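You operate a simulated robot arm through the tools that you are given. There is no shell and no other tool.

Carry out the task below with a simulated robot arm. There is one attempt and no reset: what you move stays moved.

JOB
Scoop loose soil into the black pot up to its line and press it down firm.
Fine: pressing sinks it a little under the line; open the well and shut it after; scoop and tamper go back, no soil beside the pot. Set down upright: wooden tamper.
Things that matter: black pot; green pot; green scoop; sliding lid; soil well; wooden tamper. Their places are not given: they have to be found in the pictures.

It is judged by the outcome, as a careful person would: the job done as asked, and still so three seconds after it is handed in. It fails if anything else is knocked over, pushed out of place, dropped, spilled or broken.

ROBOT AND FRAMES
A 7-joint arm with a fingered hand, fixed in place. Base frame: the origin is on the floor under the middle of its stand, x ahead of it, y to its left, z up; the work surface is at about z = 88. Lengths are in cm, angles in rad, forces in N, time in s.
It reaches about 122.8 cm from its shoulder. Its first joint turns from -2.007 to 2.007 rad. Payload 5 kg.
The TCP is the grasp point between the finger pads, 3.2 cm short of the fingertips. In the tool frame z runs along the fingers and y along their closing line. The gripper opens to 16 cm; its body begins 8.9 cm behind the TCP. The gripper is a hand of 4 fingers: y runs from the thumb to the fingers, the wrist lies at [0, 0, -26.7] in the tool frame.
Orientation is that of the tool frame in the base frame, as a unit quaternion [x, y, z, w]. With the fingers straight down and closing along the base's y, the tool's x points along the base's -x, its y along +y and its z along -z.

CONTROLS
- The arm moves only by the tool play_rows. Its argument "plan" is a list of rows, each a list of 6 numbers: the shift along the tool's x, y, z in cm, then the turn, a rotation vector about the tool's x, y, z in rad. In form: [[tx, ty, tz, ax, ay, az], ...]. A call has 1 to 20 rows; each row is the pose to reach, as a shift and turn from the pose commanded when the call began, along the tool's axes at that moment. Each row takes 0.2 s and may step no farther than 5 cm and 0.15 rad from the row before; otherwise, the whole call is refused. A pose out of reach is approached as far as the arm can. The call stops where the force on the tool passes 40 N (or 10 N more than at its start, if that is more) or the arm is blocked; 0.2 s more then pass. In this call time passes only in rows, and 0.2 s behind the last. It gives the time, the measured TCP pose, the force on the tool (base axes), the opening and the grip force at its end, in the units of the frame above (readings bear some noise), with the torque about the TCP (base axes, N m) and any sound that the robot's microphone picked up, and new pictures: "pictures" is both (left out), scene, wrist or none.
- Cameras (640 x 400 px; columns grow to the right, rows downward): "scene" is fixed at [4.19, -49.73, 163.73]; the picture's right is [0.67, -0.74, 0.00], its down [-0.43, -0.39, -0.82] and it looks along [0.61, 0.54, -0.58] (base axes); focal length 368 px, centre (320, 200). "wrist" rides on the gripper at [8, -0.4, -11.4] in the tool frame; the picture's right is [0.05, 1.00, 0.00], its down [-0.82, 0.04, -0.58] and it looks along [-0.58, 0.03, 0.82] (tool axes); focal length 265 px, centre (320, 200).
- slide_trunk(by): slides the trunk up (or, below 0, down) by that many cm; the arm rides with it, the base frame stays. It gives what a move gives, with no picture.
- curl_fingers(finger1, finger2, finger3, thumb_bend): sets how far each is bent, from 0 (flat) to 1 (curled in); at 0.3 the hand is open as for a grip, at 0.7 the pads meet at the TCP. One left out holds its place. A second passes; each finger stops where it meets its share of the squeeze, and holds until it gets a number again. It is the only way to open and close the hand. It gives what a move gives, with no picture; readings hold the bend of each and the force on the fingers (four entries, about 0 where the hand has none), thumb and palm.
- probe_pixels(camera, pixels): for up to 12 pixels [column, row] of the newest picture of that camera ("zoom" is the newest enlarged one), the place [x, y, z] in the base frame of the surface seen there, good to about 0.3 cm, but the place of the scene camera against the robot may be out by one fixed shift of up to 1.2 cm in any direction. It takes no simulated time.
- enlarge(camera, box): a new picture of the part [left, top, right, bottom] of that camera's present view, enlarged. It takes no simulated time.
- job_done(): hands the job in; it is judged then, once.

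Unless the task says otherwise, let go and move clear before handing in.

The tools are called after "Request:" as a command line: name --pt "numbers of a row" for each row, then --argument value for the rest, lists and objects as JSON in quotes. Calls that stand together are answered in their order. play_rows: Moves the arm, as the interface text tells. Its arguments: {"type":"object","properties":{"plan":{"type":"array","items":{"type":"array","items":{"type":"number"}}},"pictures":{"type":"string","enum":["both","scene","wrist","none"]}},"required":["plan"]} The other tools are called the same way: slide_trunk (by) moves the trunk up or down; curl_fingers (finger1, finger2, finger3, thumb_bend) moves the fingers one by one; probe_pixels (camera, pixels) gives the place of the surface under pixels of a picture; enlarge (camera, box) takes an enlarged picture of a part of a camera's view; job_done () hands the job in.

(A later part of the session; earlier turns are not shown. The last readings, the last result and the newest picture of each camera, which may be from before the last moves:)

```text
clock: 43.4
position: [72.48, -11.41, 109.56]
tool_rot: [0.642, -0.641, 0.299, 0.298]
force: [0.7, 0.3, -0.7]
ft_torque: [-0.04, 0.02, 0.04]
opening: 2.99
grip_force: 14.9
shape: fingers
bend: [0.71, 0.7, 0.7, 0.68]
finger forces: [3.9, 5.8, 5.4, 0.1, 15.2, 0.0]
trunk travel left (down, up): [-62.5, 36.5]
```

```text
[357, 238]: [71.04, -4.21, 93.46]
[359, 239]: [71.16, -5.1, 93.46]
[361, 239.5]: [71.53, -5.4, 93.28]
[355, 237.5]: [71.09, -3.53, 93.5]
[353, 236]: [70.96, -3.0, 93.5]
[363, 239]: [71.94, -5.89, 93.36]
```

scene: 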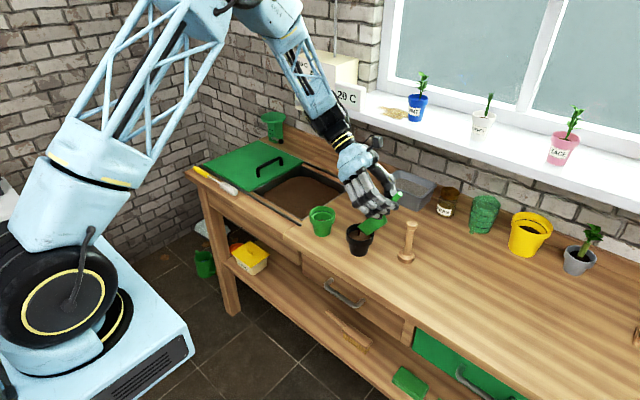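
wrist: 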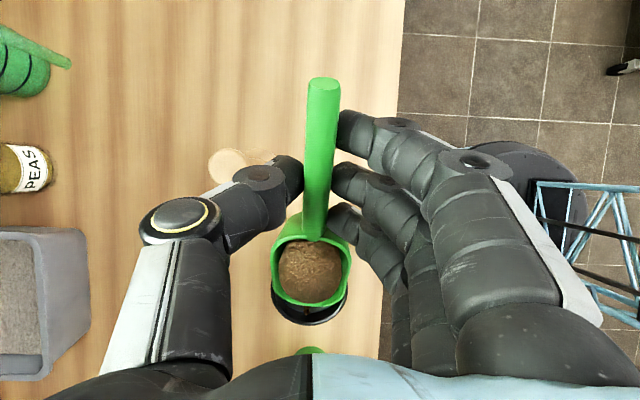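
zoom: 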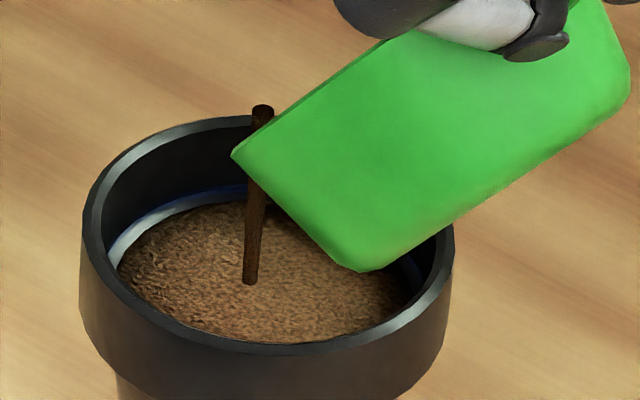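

Only about 1–2 mm remains below the blue line and the stream is thin. One more short hold, then I'll level the scoop.

Request:
play_rows --pt "0 0 0 0 0 0" --pictures "scene"

Request:
enlarge --camera "scene" --box '[344, 215, 384, 245]'

Request:
probe_pixels --camera "scene" --pixels '[[357, 238], [359, 239], [361, 239.5], [355, 237.5], [353, 236], [363, 239]]'

```text
clock: 43.8
position: [72.46, -11.39, 109.64]
tool_rot: [-0.641, 0.641, -0.298, -0.298]
force: [0.1, -0.1, -1.9]
ft_torque: [-0.03, 0.0, 0.01]
opening: 2.98
grip_force: 14.9
shape: fingers
bend: [0.71, 0.7, 0.7, 0.68]
finger forces: [3.7, 5.8, 5.4, 0.0, 15.2, 0.0]
trunk travel left (down, up): [-62.5, 36.5]
```

scene: 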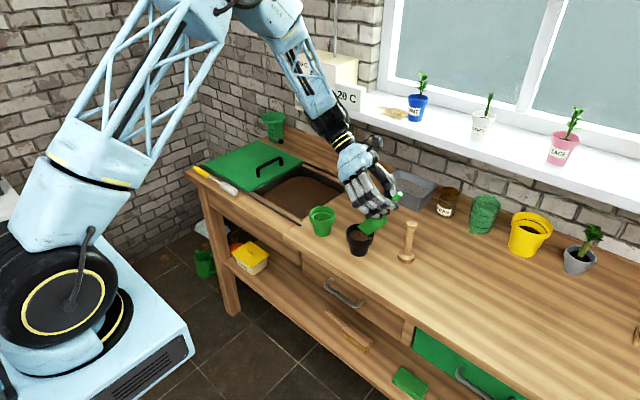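

```text
13.33 times, centred on (364, 230) of scene
```

zoom: 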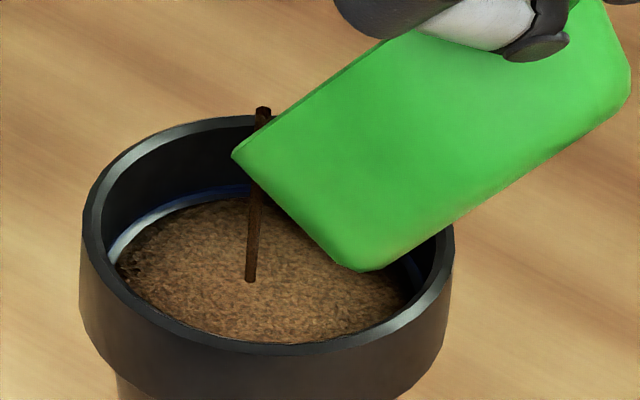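

```text
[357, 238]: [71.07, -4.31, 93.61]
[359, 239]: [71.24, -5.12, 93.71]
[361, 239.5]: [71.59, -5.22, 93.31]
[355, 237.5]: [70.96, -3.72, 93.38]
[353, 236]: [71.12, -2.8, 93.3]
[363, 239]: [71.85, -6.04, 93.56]
```

Level is about 93.5, at the line. I'll hold one last instant, then roll the nose back up over the pot so no soil drips outside.

Request:
play_rows --pt "0 0 0 0 0 0" --pt "0.37 0 1.52 0 -0.12 0" --pt "0.88 0 2.75 0 -0.25 0" --pt "1.11 0 3.96 0 -0.37 0" --pt "1.8 0 4.77 0 -0.51 0" --pt "2.67 0 5.17 0 -0.65 0" --pt "3.6 0 5.2 0 -0.79 0" --pt "3.76 0 5.39 0 -0.88 0"

Request:
enlarge --camera "scene" --box '[330, 195, 400, 260]'

Request:
probe_pixels --camera "scene" --pixels '[[357, 238], [359, 239], [361, 236], [355, 235], [363, 232], [365, 236]]'

Request:
enlarge --camera "wrist" --box '[220, 160, 420, 340]'

```text
clock: 45.6
position: [72.47, -18.1, 109.03]
tool_rot: [0.707, -0.707, -0.004, -0.005]
force: [-0.3, -0.5, -1.6]
ft_torque: [-0.04, -0.04, 0.03]
opening: 2.98
grip_force: 14.7
shape: fingers
bend: [0.71, 0.7, 0.7, 0.68]
finger forces: [3.3, 5.8, 5.0, 0.0, 15.1, 0.0]
trunk travel left (down, up): [-62.5, 36.5]
```

scene: 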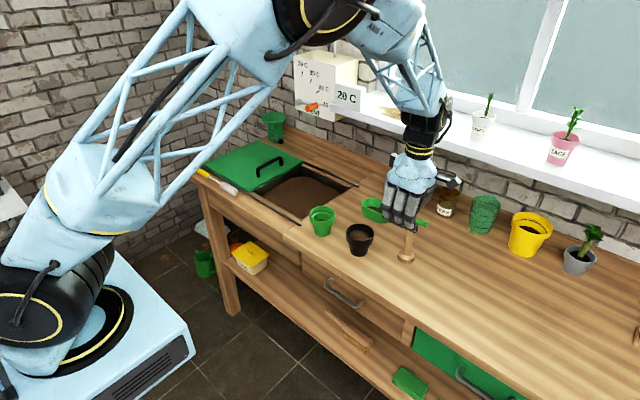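
wrist: 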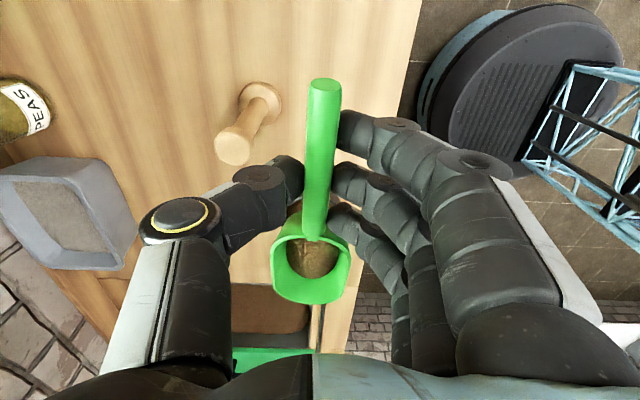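

```text
6.15 times, centred on (365, 228) of scene
```

zoom: 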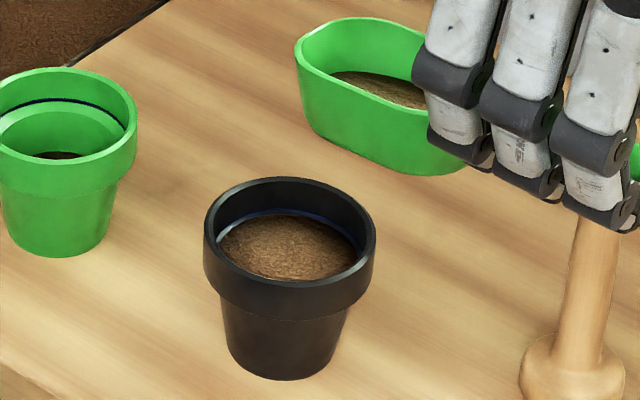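

```text
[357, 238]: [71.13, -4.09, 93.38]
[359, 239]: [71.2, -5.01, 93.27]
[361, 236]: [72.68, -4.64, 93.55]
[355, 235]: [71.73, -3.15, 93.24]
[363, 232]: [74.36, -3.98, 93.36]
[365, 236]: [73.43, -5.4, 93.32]
```

```text
2.22 times, centred on (320, 250) of wrist
```

zoom: 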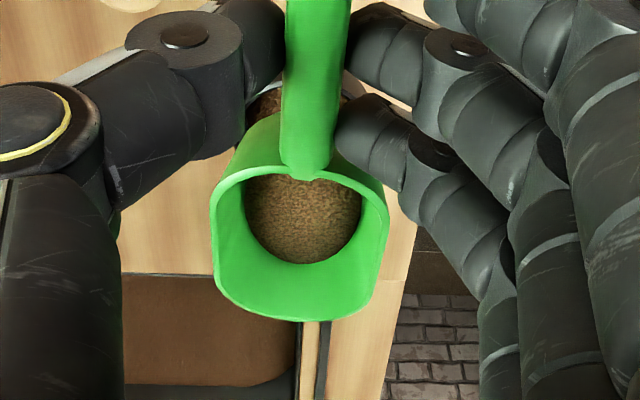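

The pot is filled close to the blue line with no spill, and some soil remains in the scoop. I'll zoom into the pot to judge the level.

Request:
enlarge --camera "scene" --box '[344, 220, 376, 244]'

Request:
probe_pixels --camera "zoom" --pixels '[[150, 215], [200, 180], [300, 160], [420, 170], [300, 190], [320, 250], [200, 240], [420, 220], [300, 320], [480, 230], [250, 215], [380, 280]]'

```text
16.00 times, centred on (360, 232) of scene
```

zoom: 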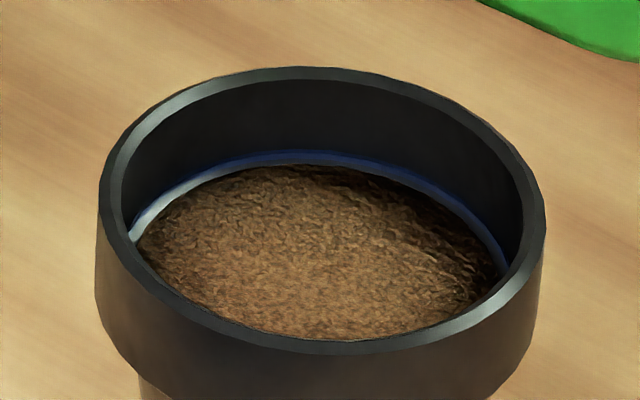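

```text
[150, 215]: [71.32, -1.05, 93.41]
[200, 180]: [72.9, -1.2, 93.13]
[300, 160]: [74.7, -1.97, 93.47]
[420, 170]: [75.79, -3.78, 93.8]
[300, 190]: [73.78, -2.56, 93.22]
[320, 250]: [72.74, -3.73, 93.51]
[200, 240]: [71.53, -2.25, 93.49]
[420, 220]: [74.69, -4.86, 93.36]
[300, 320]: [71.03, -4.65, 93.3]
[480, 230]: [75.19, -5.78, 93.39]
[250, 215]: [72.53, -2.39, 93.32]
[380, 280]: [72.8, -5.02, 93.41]
```

The soil surface (≈93.4) reaches the blue line (≈93.5) – good. Next I'll carry the leftover soil back to the well, level, at height.

Request:
play_rows --pt "-2.5 -0.5 -0.5 0 0 0" --pt "-6 -2 -0.5 0 0 0" --pt "-9.5 -3.5 -0.5 0 0 0" --pt "-13 -5 -0.5 0 0 0" --pt "-16.5 -6.5 -0.5 0 0 0" --pt "-20 -8 -0.5 0 0 0" --pt "-23.5 -9.5 -0.2 0 0 0" --pt "-27 -11 0 0 0 0" --pt "-29.5 -12.2 0 0 0 0" --pt "-31.5 -13 0 0 0 0"

```text
clock: 47.8
position: [85.49, 13.62, 109.19]
tool_rot: [0.707, -0.707, -0.004, -0.004]
force: [0.4, -0.3, -1.6]
ft_torque: [-0.06, 0.02, 0.02]
opening: 2.95
grip_force: 14.8
shape: fingers
bend: [0.71, 0.7, 0.7, 0.68]
finger forces: [3.2, 5.7, 5.0, 0.0, 14.9, 0.0]
trunk travel left (down, up): [-62.5, 36.5]
```

scene: 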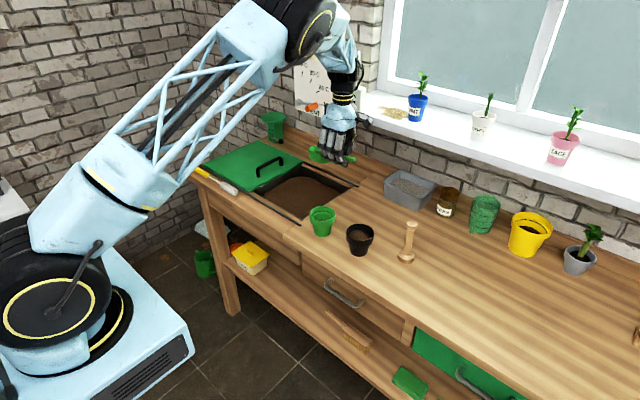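
wrist: 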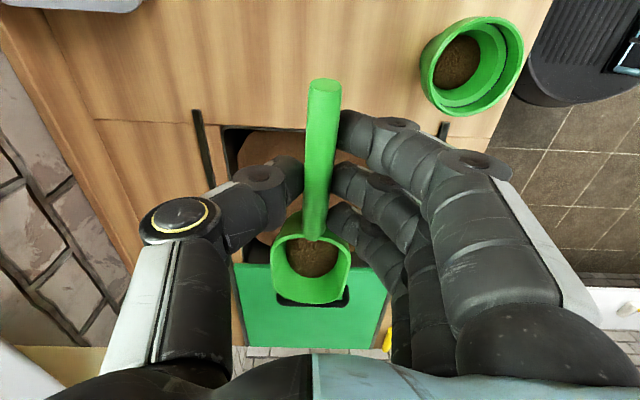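

I'll tip the scoop over the well, lip held about 6 cm above the soil, first to 60°.

Request:
play_rows --pt "-1.58 0 3.0 0 0.14 0" --pt "-2.23 0 5.4 0 0.27 0" --pt "-3.08 0 7.9 0 0.4 0" --pt "-4.08 0 8.6 0 0.53 0" --pt "-5.28 0 7.9 0 0.66 0" --pt "-6.68 0 7.2 0 0.79 0" --pt "-8.08 0 6.5 0 0.92 0" --pt "-9.68 0 5.9 0 1.05 0"

Request:
enlarge --camera "wrist" --box '[220, 160, 420, 340]'

```text
clock: 49.6
position: [85.61, 23.43, 103.43]
tool_rot: [0.613, -0.613, 0.353, 0.353]
force: [-0.6, 0.2, -0.3]
ft_torque: [-0.03, 0.02, 0.0]
opening: 2.95
grip_force: 14.9
shape: fingers
bend: [0.71, 0.7, 0.7, 0.68]
finger forces: [3.6, 5.7, 5.2, 0.0, 14.7, 0.0]
trunk travel left (down, up): [-62.5, 36.5]
```

scene: 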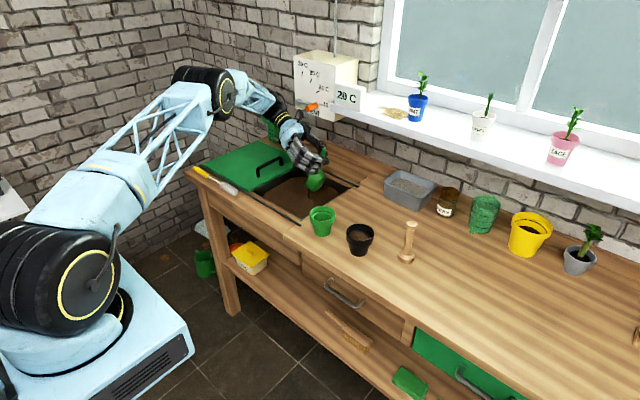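
wrist: 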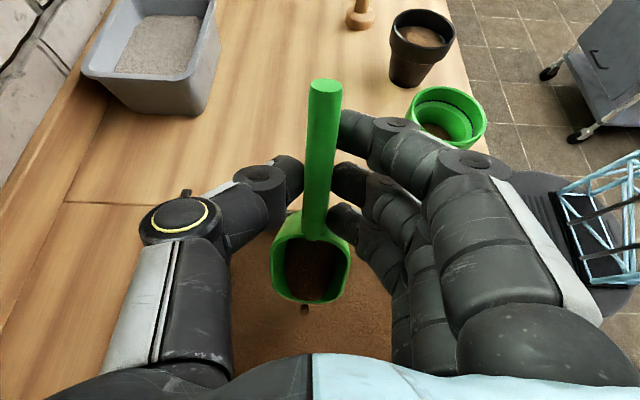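

```text
2.22 times, centred on (320, 250) of wrist
```

zoom: 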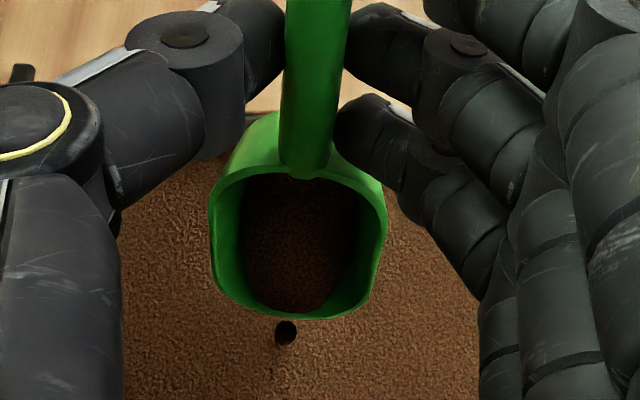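

Soil is pouring back into the well. I'll tilt on to about 82° and hold to empty it.

Request:
play_rows --pt "-0.36 0 -1.64 0 0.13 0" --pt "-1.04 0 -3.21 0 0.26 0" --pt "-1.88 0 -4.68 0 0.39 0" --pt "-1.88 0 -4.68 0 0.39 0" --pt "-1.88 0 -4.68 0 0.39 0" --pt "-1.88 0 -4.68 0 0.39 0"

Request:
enlarge --camera "wrist" --box '[220, 160, 420, 340]'

```text
clock: 51.0
position: [83.54, 27.3, 104.35]
tool_rot: [0.534, -0.534, 0.464, 0.463]
force: [-0.7, 0.0, 0.3]
ft_torque: [0.1, -0.02, 0.01]
opening: 2.94
grip_force: 15.1
shape: fingers
bend: [0.71, 0.7, 0.7, 0.68]
finger forces: [3.9, 5.7, 5.1, 0.0, 14.6, 0.0]
out of reach, approached as far as the arm can: row 3, 4, 5, 6
trunk travel left (down, up): [-62.5, 36.5]
```

scene: 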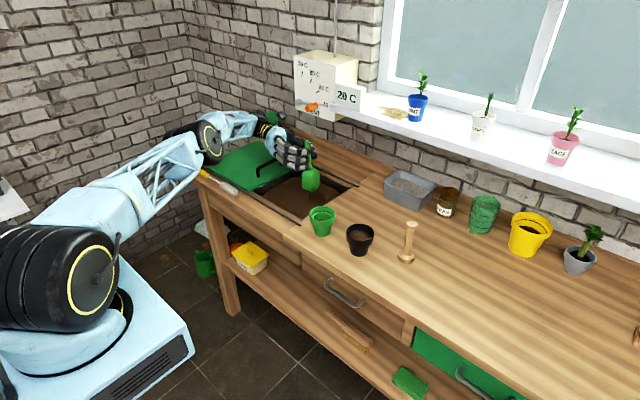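
wrist: 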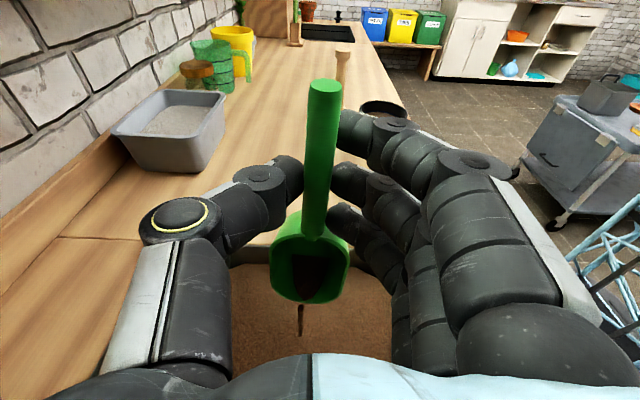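

```text
2.22 times, centred on (320, 250) of wrist
```

zoom: 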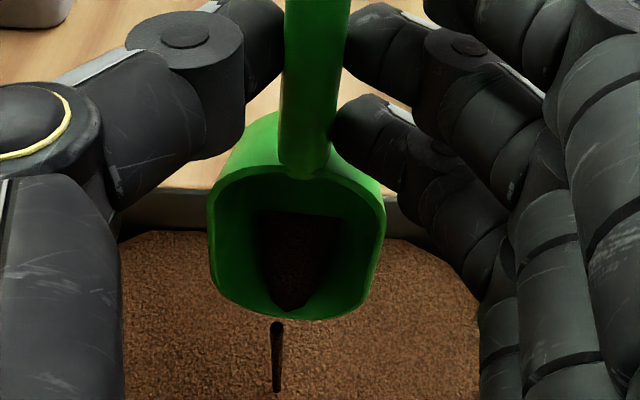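

Nearly empty; the arm is at its reach limit here. I'll hold briefly to let the rest fall and watch the arm's surroundings.

Request:
play_rows --pt "0 0 0 0 0 0" --pt "0 0 0 0 0 0" --pt "0 0 0 0 0 0" --pt "0 0 0 0 0 0" --pt "0 0 0 0 0 0"

Request:
enlarge --camera "wrist" --box '[220, 160, 420, 340]'

Request:
enlarge --camera "scene" --box '[130, 90, 350, 230]'

```text
clock: 52.2
position: [83.46, 27.07, 104.46]
tool_rot: [0.535, -0.533, 0.464, 0.463]
force: [-1.1, 0.2, -0.6]
ft_torque: [0.02, -0.02, 0.0]
opening: 2.9
grip_force: 14.7
shape: fingers
bend: [0.71, 0.7, 0.7, 0.68]
finger forces: [3.8, 5.7, 5.1, 0.0, 14.7, 0.1]
trunk travel left (down, up): [-62.5, 36.5]
```

scene: 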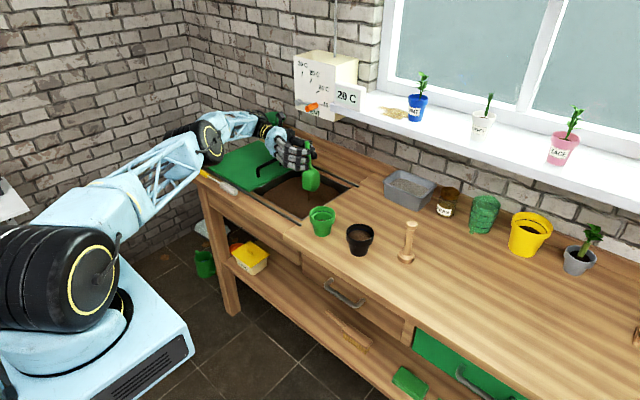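
wrist: 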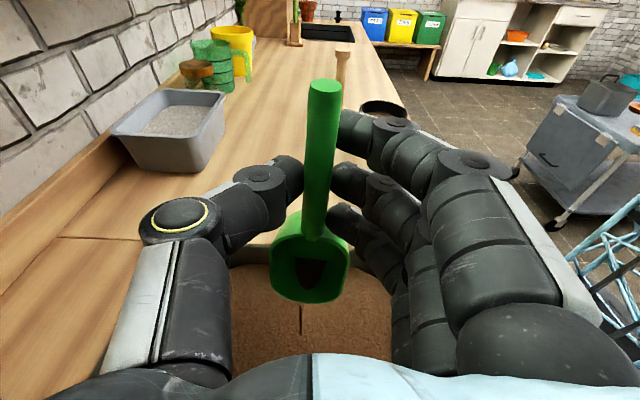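

```text
2.22 times, centred on (320, 250) of wrist
```

zoom: 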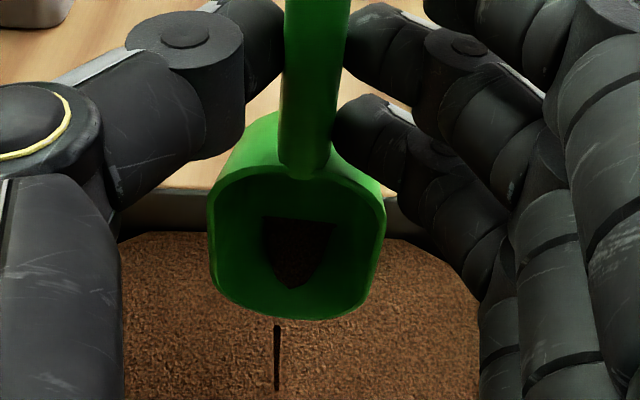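

```text
2.86 times, centred on (240, 160) of scene
```

zoom: 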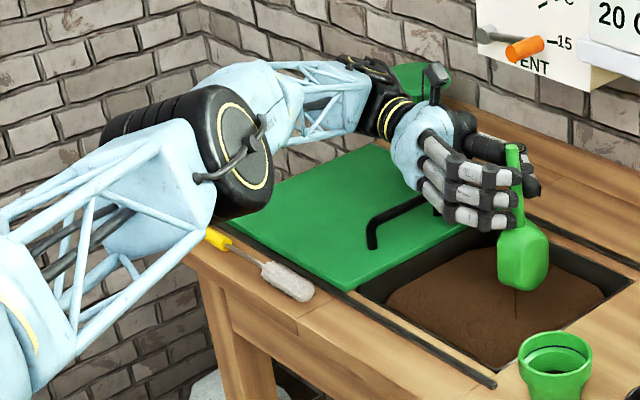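

A small remnant still trickles out. I'll hold a couple more seconds.

Request:
play_rows --pt "0 0 0 0 0 0" --pt "0 0 0 0 0 0" --pt "0 0 0 0 0 0" --pt "0 0 0 0 0 0" --pt "0 0 0 0 0 0" --pt "0 0 0 0 0 0" --pt "0 0 0 0 0 0" --pt "0 0 0 0 0 0" --pt "0 0 0 0 0 0" --pt "0 0 0 0 0 0" --pt "0 0 0 0 0 0" --pt "0 0 0 0 0 0" --pictures "none"

Request:
enlarge --camera "wrist" --box '[220, 160, 420, 340]'

Request:
probe_pixels --camera "scene" --pixels '[[212, 160], [218, 160], [200, 150], [190, 175], [275, 150], [255, 125]]'

```text
clock: 54.8
position: [83.56, 27.16, 104.4]
tool_rot: [0.534, -0.534, 0.464, 0.463]
force: [-0.3, 0.4, -0.1]
ft_torque: [0.01, 0.03, 0.02]
opening: 2.93
grip_force: 15.0
shape: fingers
bend: [0.71, 0.7, 0.7, 0.68]
finger forces: [3.8, 5.7, 5.0, 0.0, 14.7, 0.0]
trunk travel left (down, up): [-62.5, 36.5]
```

```text
2.22 times, centred on (320, 250) of wrist
```

zoom: 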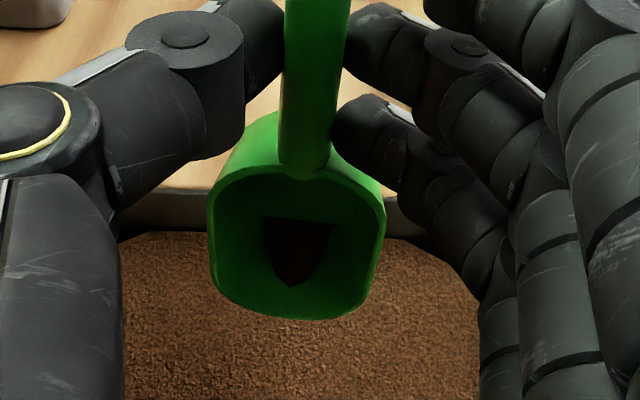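

```text
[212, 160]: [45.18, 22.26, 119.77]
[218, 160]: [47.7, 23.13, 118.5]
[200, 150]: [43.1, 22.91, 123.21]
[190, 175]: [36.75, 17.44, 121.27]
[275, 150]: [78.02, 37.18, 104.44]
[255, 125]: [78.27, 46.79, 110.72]
```

The stream stopped with only a small dark remnant left in the bowl. I'll bring the scoop a little nearer and tilt past vertical to drop it.

Request:
play_rows --pt "0 2.2 0 0 0.03 0" --pt "-0.06 4.5 -0.4 0 0.13 0" --pt "-0.13 4.5 -0.9 0 0.26 0" --pt "-0.13 4.5 -0.9 0 0.26 0" --pt "-0.13 4.5 -0.9 0 0.26 0" --pt "-0.13 4.5 -0.9 0 0.26 0" --pt "-0.13 4.5 -0.9 0 0.26 0"

Request:
enlarge --camera "wrist" --box '[220, 160, 420, 340]'

```text
clock: 56.4
position: [79.06, 28.21, 104.44]
tool_rot: [0.469, -0.47, 0.528, 0.529]
force: [0.2, 0.1, -0.5]
ft_torque: [0.06, 0.0, -0.02]
opening: 2.95
grip_force: 14.6
shape: fingers
bend: [0.71, 0.7, 0.7, 0.68]
finger forces: [3.9, 5.7, 5.1, 0.1, 14.7, 0.0]
trunk travel left (down, up): [-62.5, 36.5]
```

scene: 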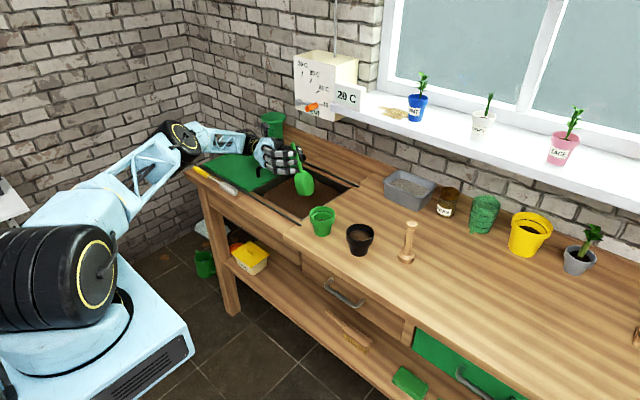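
wrist: 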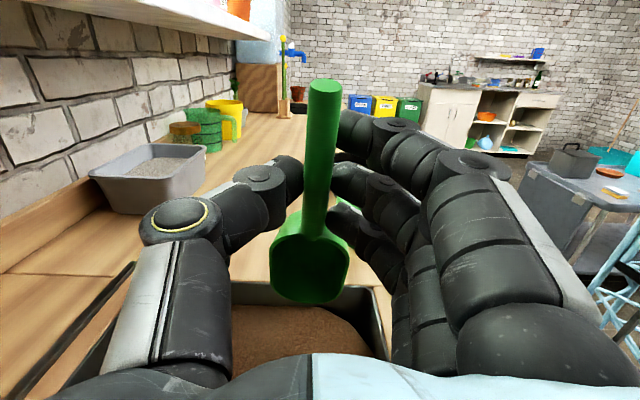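

```text
2.22 times, centred on (320, 250) of wrist
```

zoom: 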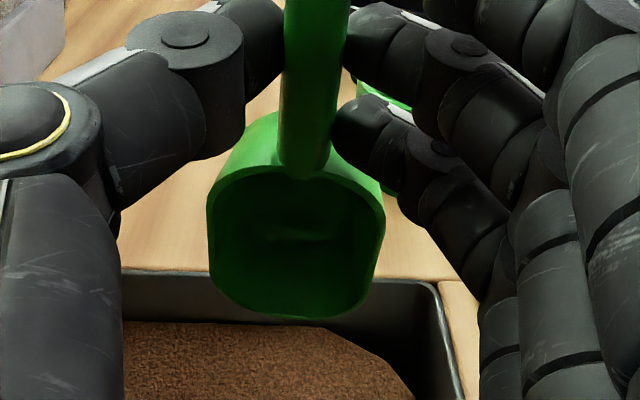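

The scoop is empty. I'll level it while moving back toward its home spot.

Request:
play_rows --pt "0.28 -0.49 1.29 0 -0.13 0" --pt "0.56 -0.98 2.58 0 -0.26 0" --pt "0.84 -1.48 3.86 0 -0.39 0" --pt "1.12 -1.97 5.15 0 -0.52 0" --pt "1.4 -2.46 6.44 0 -0.65 0" --pt "1.68 -2.95 7.73 0 -0.78 0" --pt "1.95 -3.45 9.02 0 -0.91 0" --pt "2.23 -3.94 10.31 0 -1.04 0" --pt "2.51 -4.43 11.6 0 -1.17 0" --pt "2.79 -4.92 12.88 0 -1.3 0" --pt "3.07 -5.42 14.17 0 -1.43 0" --pt "3.35 -5.91 15.46 0 -1.56 0" --pt "3.63 -6.4 16.75 0 -1.69 0"

```text
clock: 59.2
position: [85.31, 11.81, 110.06]
tool_rot: [-0.707, 0.707, 0.002, 0.001]
force: [0.1, -0.9, -0.9]
ft_torque: [-0.03, -0.01, -0.01]
opening: 2.9
grip_force: 14.0
shape: fingers
bend: [0.71, 0.7, 0.7, 0.68]
finger forces: [3.1, 5.6, 4.4, 0.0, 14.1, 0.0]
trunk travel left (down, up): [-62.5, 36.5]
```

scene: 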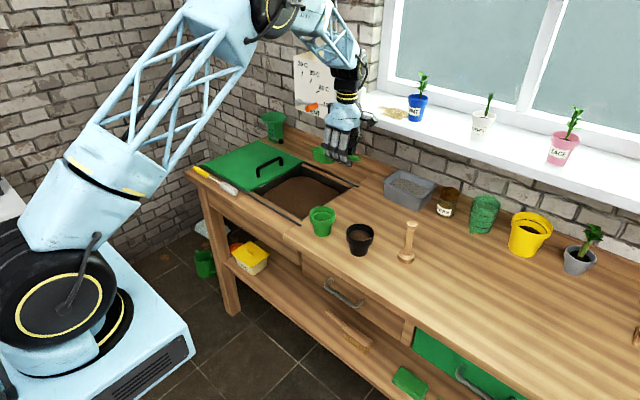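
wrist: 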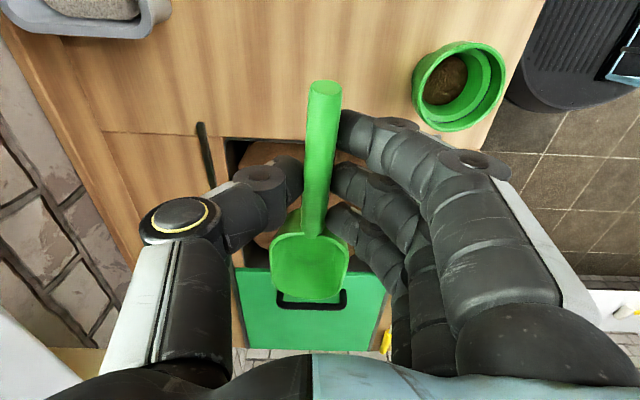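

I'll measure the scoop's attitude in the hand before setting it down.

Request:
probe_pixels --camera "wrist" --pixels '[[324, 86], [321, 130], [318, 180], [313, 222], [308, 300], [274, 265], [345, 265], [310, 265], [308, 250], [310, 285], [285, 292], [335, 292]]'

```text
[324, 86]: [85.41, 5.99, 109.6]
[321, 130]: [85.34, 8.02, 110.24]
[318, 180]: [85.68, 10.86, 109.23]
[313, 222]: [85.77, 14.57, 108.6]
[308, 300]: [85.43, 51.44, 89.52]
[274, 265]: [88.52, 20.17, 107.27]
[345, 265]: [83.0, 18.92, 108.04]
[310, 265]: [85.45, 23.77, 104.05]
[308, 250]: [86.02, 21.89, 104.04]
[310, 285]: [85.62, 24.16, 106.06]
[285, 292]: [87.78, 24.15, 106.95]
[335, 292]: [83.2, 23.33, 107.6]
```

The scoop sits in the hand rolled ~0.14 rad and ~0.08 rad nose-down; I'll correct for both while moving to above its home place.

Request:
play_rows --pt "2.2 -0.4 1.5 0.03 -0.02 0" --pt "4.8 -0.9 3.5 0.06 -0.04 0" --pt "7.4 -1.4 5.5 0.09 -0.06 0" --pt "10 -1.9 8 0.12 -0.08 0" --pt "12 -2.3 10.5 0.14 -0.08 0" --pt "13.1 -2.5 13 0.14 -0.08 0"

Request:
enlarge --camera "scene" --box '[310, 150, 450, 250]'

Request:
probe_pixels --camera "wrist" --pixels '[[324, 86], [321, 130], [318, 180], [313, 222], [275, 268], [345, 268], [310, 265], [310, 285], [285, 292], [335, 292], [308, 299], [320, 100]]'

```text
clock: 60.6
position: [87.83, -1.01, 96.94]
tool_rot: [0.705, -0.705, 0.021, -0.078]
force: [0.3, -0.7, 0.2]
ft_torque: [-0.06, 0.01, -0.01]
opening: 2.94
grip_force: 13.4
shape: fingers
bend: [0.71, 0.7, 0.7, 0.68]
finger forces: [3.0, 5.6, 4.6, 0.0, 14.1, 0.0]
trunk travel left (down, up): [-62.5, 36.5]
```

scene: 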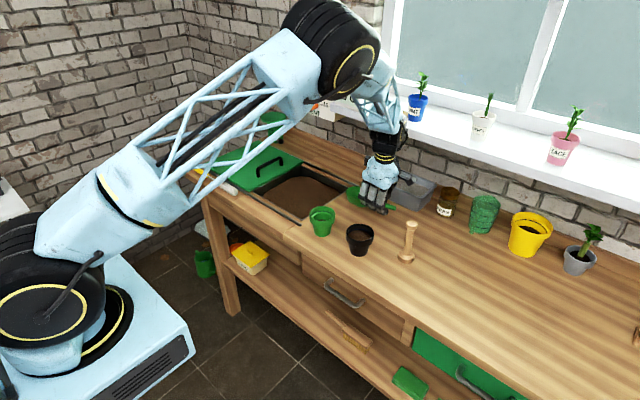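
wrist: 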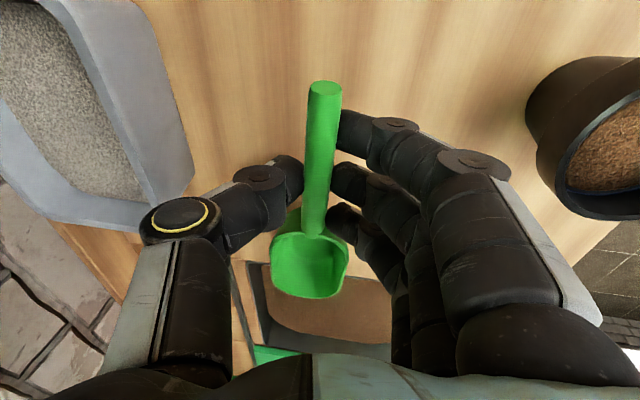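

```text
4.00 times, centred on (380, 200) of scene
```

zoom: 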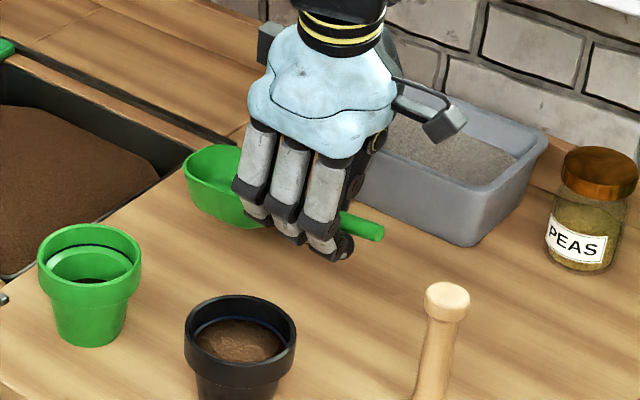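

```text
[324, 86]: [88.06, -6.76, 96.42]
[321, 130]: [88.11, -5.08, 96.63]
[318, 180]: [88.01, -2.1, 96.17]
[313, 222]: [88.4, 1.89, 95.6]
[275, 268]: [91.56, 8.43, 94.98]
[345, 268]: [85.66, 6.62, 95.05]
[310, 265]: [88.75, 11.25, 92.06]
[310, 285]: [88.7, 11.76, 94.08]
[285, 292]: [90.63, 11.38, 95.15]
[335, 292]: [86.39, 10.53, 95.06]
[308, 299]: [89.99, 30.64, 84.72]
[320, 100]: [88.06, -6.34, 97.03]
```

Rim is now level (≈95.05 all around) and the scoop is over its original spot. I'll lower 3 cm gently.

Request:
play_rows --pt "0.3 0.14 0.99 0 0 0" --pt "0.36 0.28 1.97 0 0 0" --pt "0.42 0.38 2.67 0 0 0" --pt "0.44 0.42 2.96 0 0 0" --pt "0.46 0.45 3.16 0 0 0"

Request:
enlarge --camera "scene" --box '[310, 150, 450, 250]'

Request:
probe_pixels --camera "wrist" --pixels '[[324, 86], [321, 130], [318, 180], [313, 222], [275, 268], [345, 268], [310, 265], [310, 285], [285, 292], [335, 292]]'

```text
clock: 61.8
position: [87.9, -1.34, 93.84]
tool_rot: [-0.704, 0.705, -0.021, 0.078]
force: [0.2, 0.0, -1.9]
ft_torque: [-0.08, -0.02, 0.01]
opening: 2.89
grip_force: 12.8
shape: fingers
bend: [0.71, 0.7, 0.7, 0.68]
finger forces: [3.1, 5.7, 4.4, 0.1, 14.1, 0.0]
trunk travel left (down, up): [-62.5, 36.5]
```

scene: 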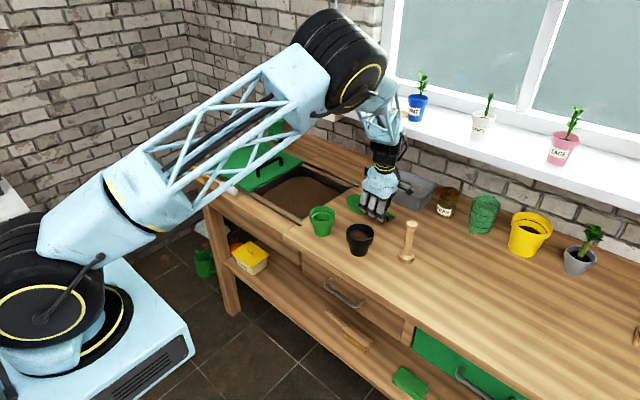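
wrist: 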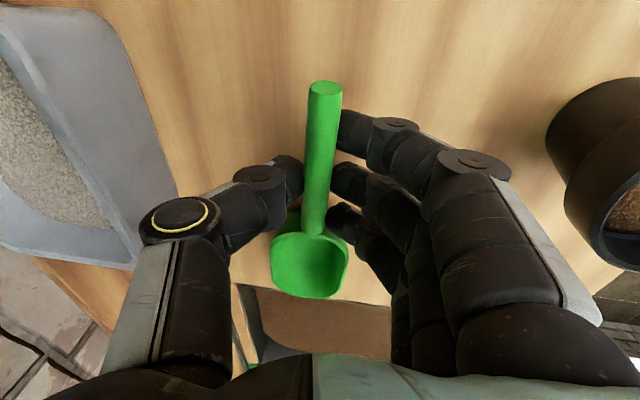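

```text
4.00 times, centred on (380, 200) of scene
```

zoom: 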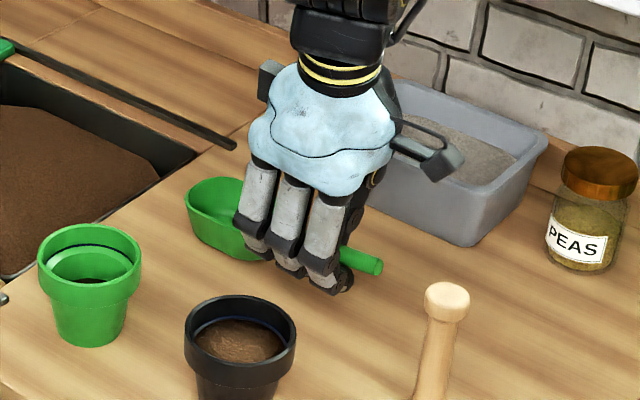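

```text
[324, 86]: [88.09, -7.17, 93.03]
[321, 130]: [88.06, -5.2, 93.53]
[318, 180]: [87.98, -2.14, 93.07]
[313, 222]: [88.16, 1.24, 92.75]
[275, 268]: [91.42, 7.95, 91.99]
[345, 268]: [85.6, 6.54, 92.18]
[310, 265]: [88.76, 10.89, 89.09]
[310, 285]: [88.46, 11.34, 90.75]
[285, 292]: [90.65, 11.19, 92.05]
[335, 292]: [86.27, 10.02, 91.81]
```

Rim is at ≈92.0, about 2 mm above resting height. I'll go down the last bit and open the fingers gently.

Request:
play_rows --pt "0.01 0.02 0.12 0 0 0" --pt "0.02 0.03 0.24 0 0 0" --pictures "none"

Request:
curl_fingers --finger1 0.66 --finger2 0.66 --finger3 0.66 --thumb_bend 0.66

Request:
curl_fingers --finger1 0.5 --finger2 0.5 --finger3 0.5 --thumb_bend 0.5

Request:
enlarge --camera "wrist" --box '[160, 60, 480, 340]'

```text
clock: 62.4
position: [87.82, -1.43, 93.63]
tool_rot: [0.706, -0.704, 0.019, -0.077]
force: [0.1, -0.4, -0.4]
ft_torque: [-0.05, 0.01, 0.01]
opening: 2.91
grip_force: 14.5
shape: fingers
bend: [0.71, 0.7, 0.7, 0.68]
finger forces: [3.3, 5.6, 4.5, 0.0, 14.1, 0.0]
trunk travel left (down, up): [-62.5, 36.5]
```

```text
clock: 63.4
position: [87.75, -1.46, 93.61]
tool_rot: [-0.705, 0.705, -0.021, 0.078]
force: [0.5, -0.1, 0.3]
ft_torque: [0.01, -0.02, -0.01]
opening: 3.42
grip_force: 0.4
shape: fingers
bend: [0.66, 0.66, 0.66, 0.66]
finger forces: [0.0, 0.4, 0.0, 0.1, 0.6, 0.0]
trunk travel left (down, up): [-62.5, 36.5]
```

```text
clock: 64.4
position: [87.75, -1.44, 93.59]
tool_rot: [-0.705, 0.705, -0.021, 0.078]
force: [0.3, -0.3, -0.4]
ft_torque: [-0.01, 0.01, 0.02]
opening: 9.05
grip_force: 0.1
shape: fingers
bend: [0.5, 0.5, 0.5, 0.5]
finger forces: [0.1, 0.1, 0.0, 0.0, 0.0, 0.0]
trunk travel left (down, up): [-62.5, 36.5]
```

```text
1.43 times, centred on (320, 200) of wrist
```

zoom: 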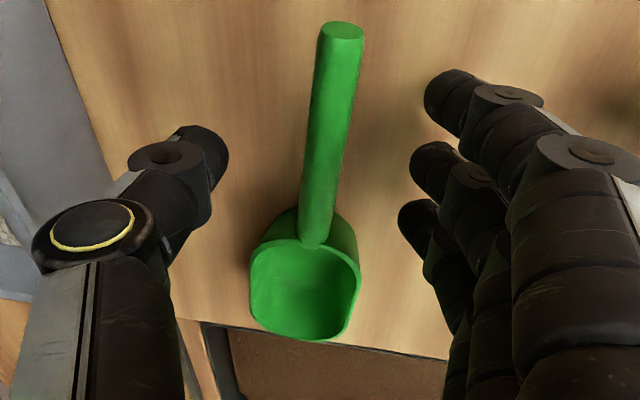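

Scoop is down on the table in its place. I'll raise the hand straight up and square it again.

Request:
play_rows --pt "-0.16 -0.28 -1.97 0 0 0" --pt "-0.4 -0.7 -4.94 0 0 0" --pt "-0.72 -1.26 -8.88 -0.07 0.04 0" --pt "-1.04 -1.82 -12.83 -0.14 0.08 0"

Request:
probe_pixels --camera "scene" --pixels '[[360, 236], [411, 222], [406, 258], [408, 240], [392, 218], [348, 203]]'

```text
clock: 65.4
position: [87.75, -1.24, 106.54]
tool_rot: [0.707, -0.707, 0.001, 0.0]
force: [-0.9, -0.3, 0.0]
ft_torque: [-0.02, 0.0, 0.0]
opening: 9.09
grip_force: 0.1
shape: fingers
bend: [0.5, 0.5, 0.5, 0.5]
finger forces: [0.0, 0.0, 0.0, 0.0, 0.1, 0.0]
trunk travel left (down, up): [-62.5, 36.5]
```

scene: 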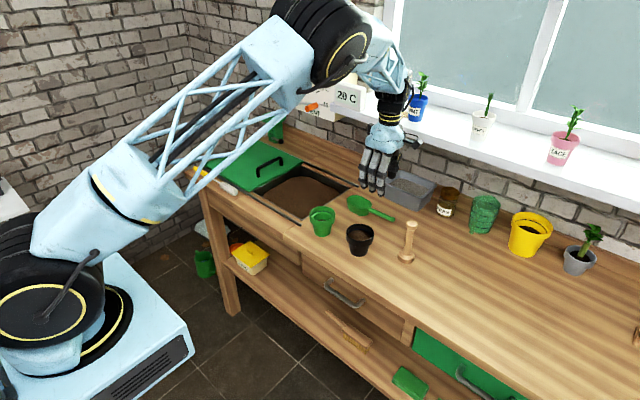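
wrist: 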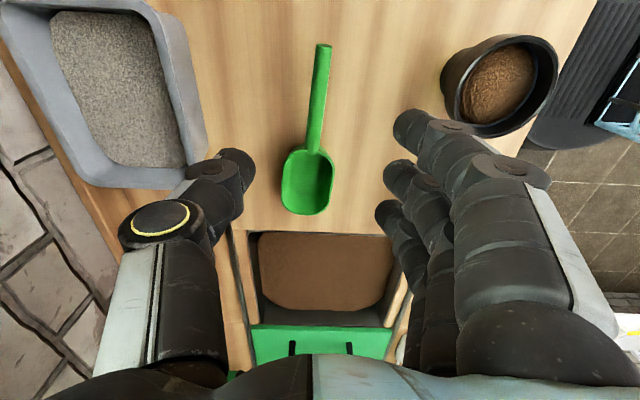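

```text
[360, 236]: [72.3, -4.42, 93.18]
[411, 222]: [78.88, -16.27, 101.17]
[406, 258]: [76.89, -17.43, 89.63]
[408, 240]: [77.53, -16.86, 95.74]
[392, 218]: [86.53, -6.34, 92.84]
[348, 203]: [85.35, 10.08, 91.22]
```

The scoop is back in place. For the tamper I want a firm four-finger grip along its vertical shaft, with the hand horizontal pointing +x and the camera on top; I'll try reorienting in free space, halfway first.

Request:
play_rows --pt "1.25 0.85 -0.9 0.08 0.08 -0.08" --pt "2.5 1.7 -1.9 0.16 0.16 -0.16" --pt "3.75 2.55 -2.9 0.24 0.24 -0.24" --pt "5.0 3.4 -3.9 0.32 0.32 -0.32" --pt "6.25 4.25 -4.9 0.4 0.4 -0.4" --pt "7.5 5.1 -5.9 0.48 0.48 -0.48" --pt "8.75 5.95 -6.9 0.56 0.56 -0.56" --pt "10.0 6.8 -7.9 0.64 0.64 -0.64"

```text
clock: 67.2
position: [80.81, -11.54, 114.39]
tool_rot: [0.814, -0.392, 0.429, -0.001]
force: [0.8, 1.0, -0.2]
ft_torque: [-0.03, 0.04, -0.03]
opening: 9.12
grip_force: 0.0
shape: fingers
bend: [0.5, 0.5, 0.5, 0.5]
finger forces: [0.0, 0.0, 0.0, 0.0, 0.1, 0.0]
trunk travel left (down, up): [-62.5, 36.5]
```

scene: 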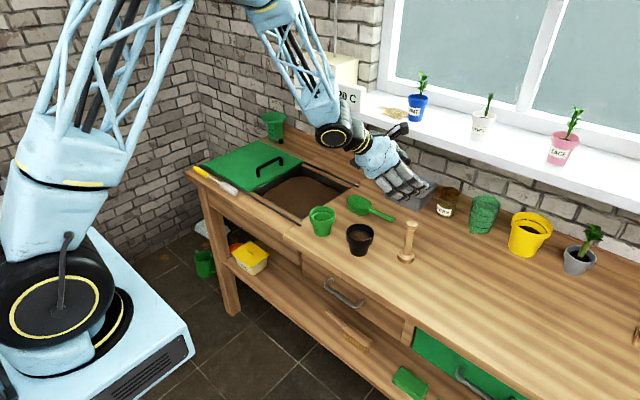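
wrist: 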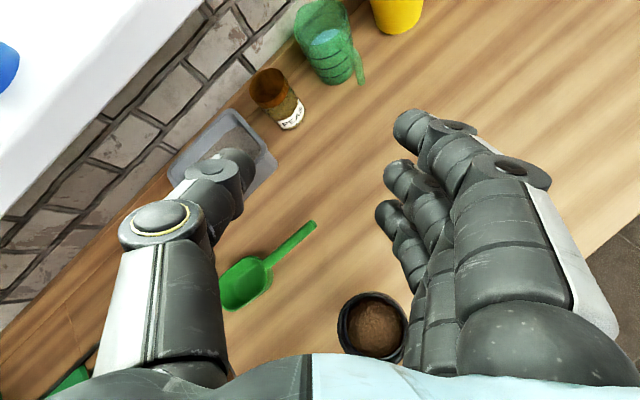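

Halfway reorientation went well. I'll complete it so the hand points along +x with the camera above.

Request:
play_rows --pt "0.67 1.29 -0.31 0.081 0.081 -0.081" --pt "1.33 2.59 -0.63 0.163 0.163 -0.163" --pt "2.0 3.88 -0.94 0.244 0.244 -0.244" --pt "2.66 5.17 -1.26 0.325 0.325 -0.325" --pt "3.33 6.46 -1.57 0.406 0.406 -0.406" --pt "4.0 7.76 -1.89 0.488 0.488 -0.488" --pt "4.66 9.05 -2.2 0.569 0.569 -0.569"

```text
clock: 68.8
position: [78.61, -15.38, 115.1]
tool_rot: [0.793, -0.229, 0.565, 0.0]
force: [0.3, -1.3, 0.3]
ft_torque: [0.04, 0.0, 0.07]
opening: 9.14
grip_force: 0.2
shape: fingers
bend: [0.5, 0.5, 0.5, 0.5]
finger forces: [0.1, 0.0, 0.1, 0.1, 0.0, 0.0]
out of reach, approached as far as the arm can: row 4, 5, 6, 7
trunk travel left (down, up): [-62.5, 36.5]
```

scene: 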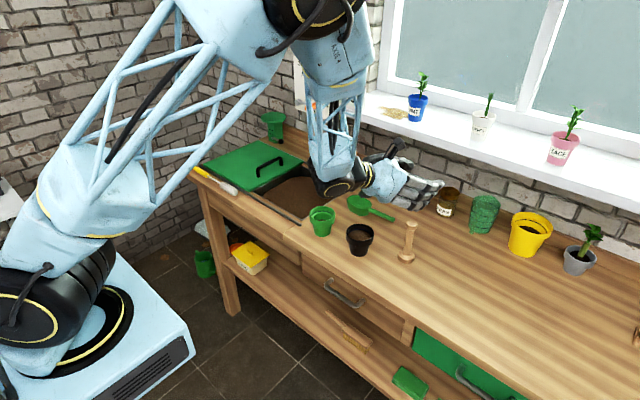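
wrist: 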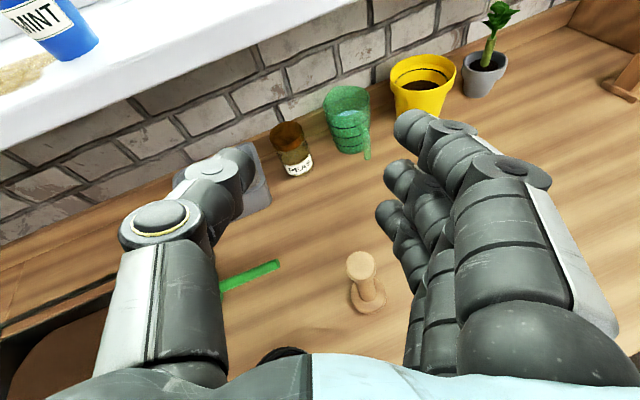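

The arm hit a limit before fully horizontal, so I'll use a vertical hand for the tamper instead. First, a closer look at the tamper's shape from here.

Request:
enlarge --camera "wrist" --box '[320, 230, 420, 330]'

Request:
enlarge --camera "scene" --box '[380, 205, 440, 270]'

```text
4.00 times, centred on (370, 280) of wrist
```

zoom: 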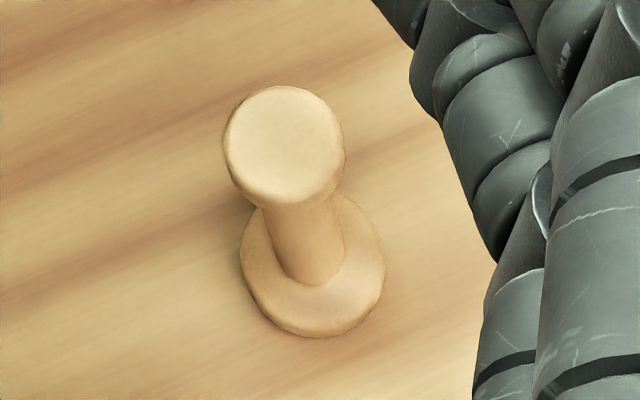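

```text
6.15 times, centred on (410, 238) of scene
```

zoom: 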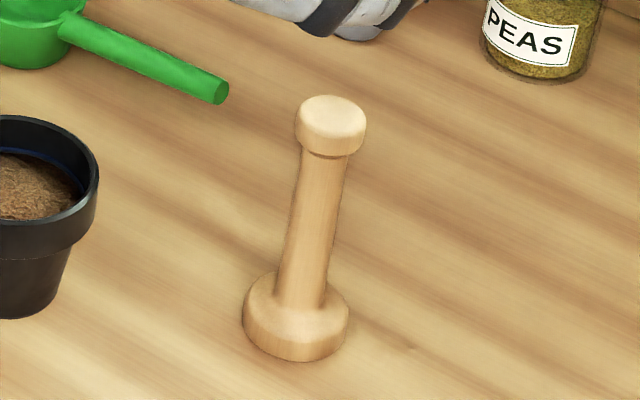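

The tamper has a 3 cm knob on top (z≈99.3–101.1), 2.2 cm shaft and 4.8 cm foot. I'll rotate the hand back to vertical above it.

Request:
play_rows --pt "-0.2 0.11 0.17 -0.08 -0.08 0.08" --pt "-0.4 0.22 0.35 -0.16 -0.16 0.16" --pt "-0.6 0.34 0.52 -0.24 -0.24 0.24" --pt "-0.8 0.45 0.7 -0.32 -0.32 0.32" --pt "-1.0 0.56 0.87 -0.4 -0.4 0.4" --pt "-1.2 0.68 1.05 -0.48 -0.48 0.48" --pt "-1.4 0.79 1.22 -0.56 -0.56 0.56" --pt "-1.6 0.9 1.4 -0.64 -0.64 0.64" --pt "-1.8 1.01 1.57 -0.72 -0.72 0.72" --pt "-2.0 1.13 1.75 -0.8 -0.8 0.8" --pt "-2.22 1.24 1.92 -0.881 -0.881 0.881"

Request:
enlarge --camera "wrist" --box '[240, 110, 400, 250]'

```text
clock: 71.2
position: [79.57, -15.92, 112.01]
tool_rot: [0.708, -0.706, 0.001, 0.001]
force: [0.0, -1.1, 0.0]
ft_torque: [0.0, -0.03, -0.03]
opening: 9.15
grip_force: 0.1
shape: fingers
bend: [0.5, 0.5, 0.5, 0.5]
finger forces: [0.1, 0.1, 0.0, 0.0, 0.0, 0.1]
trunk travel left (down, up): [-62.5, 36.5]
```

scene: 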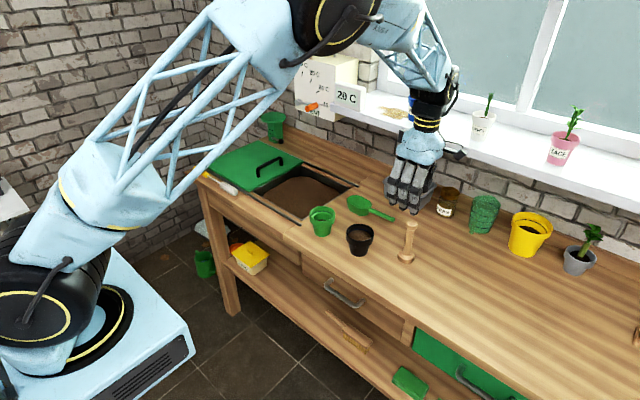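
wrist: 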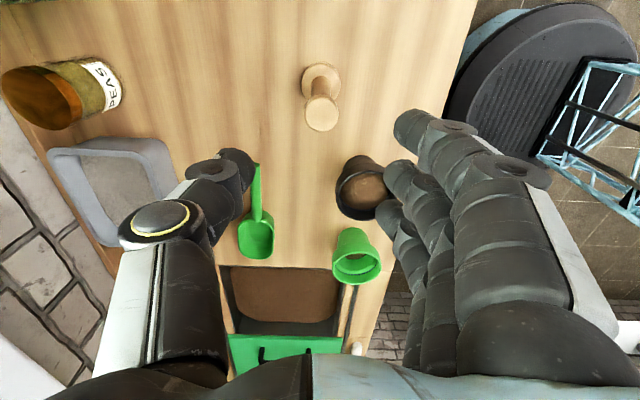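

```text
2.86 times, centred on (320, 180) of wrist
```

zoom: 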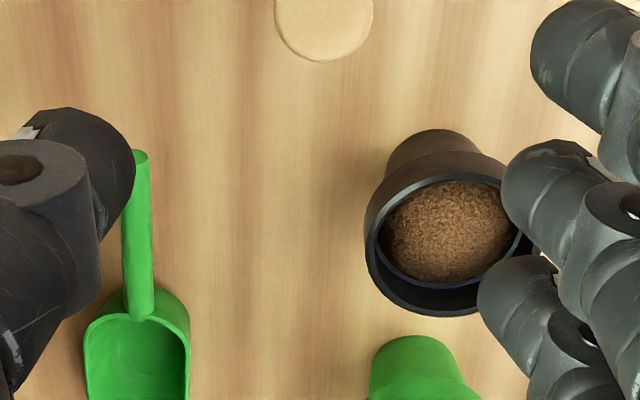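

Request:
enlarge --camera "wrist" --box '[280, 50, 360, 150]'

Request:
probe_pixels --camera "wrist" --pixels '[[321, 113], [308, 113], [334, 113], [321, 99], [321, 127], [302, 82], [340, 82], [321, 66], [312, 95], [330, 95]]'

```text
4.00 times, centred on (320, 100) of wrist
```

zoom: 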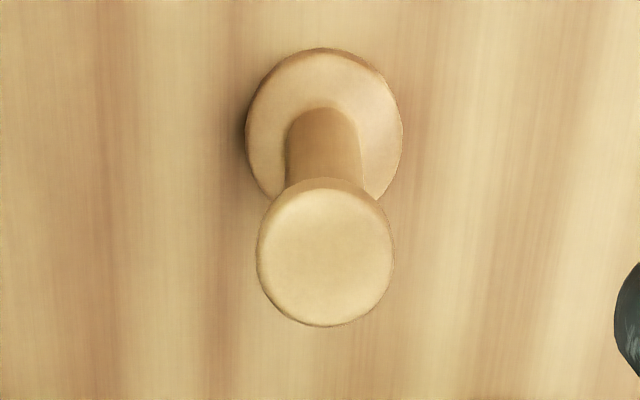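

```text
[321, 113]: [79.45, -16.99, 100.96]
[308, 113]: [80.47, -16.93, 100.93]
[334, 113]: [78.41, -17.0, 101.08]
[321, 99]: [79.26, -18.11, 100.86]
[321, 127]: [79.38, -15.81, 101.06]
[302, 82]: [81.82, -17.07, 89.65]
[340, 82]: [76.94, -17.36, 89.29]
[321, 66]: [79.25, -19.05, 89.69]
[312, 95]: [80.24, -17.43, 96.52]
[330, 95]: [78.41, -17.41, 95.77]
```

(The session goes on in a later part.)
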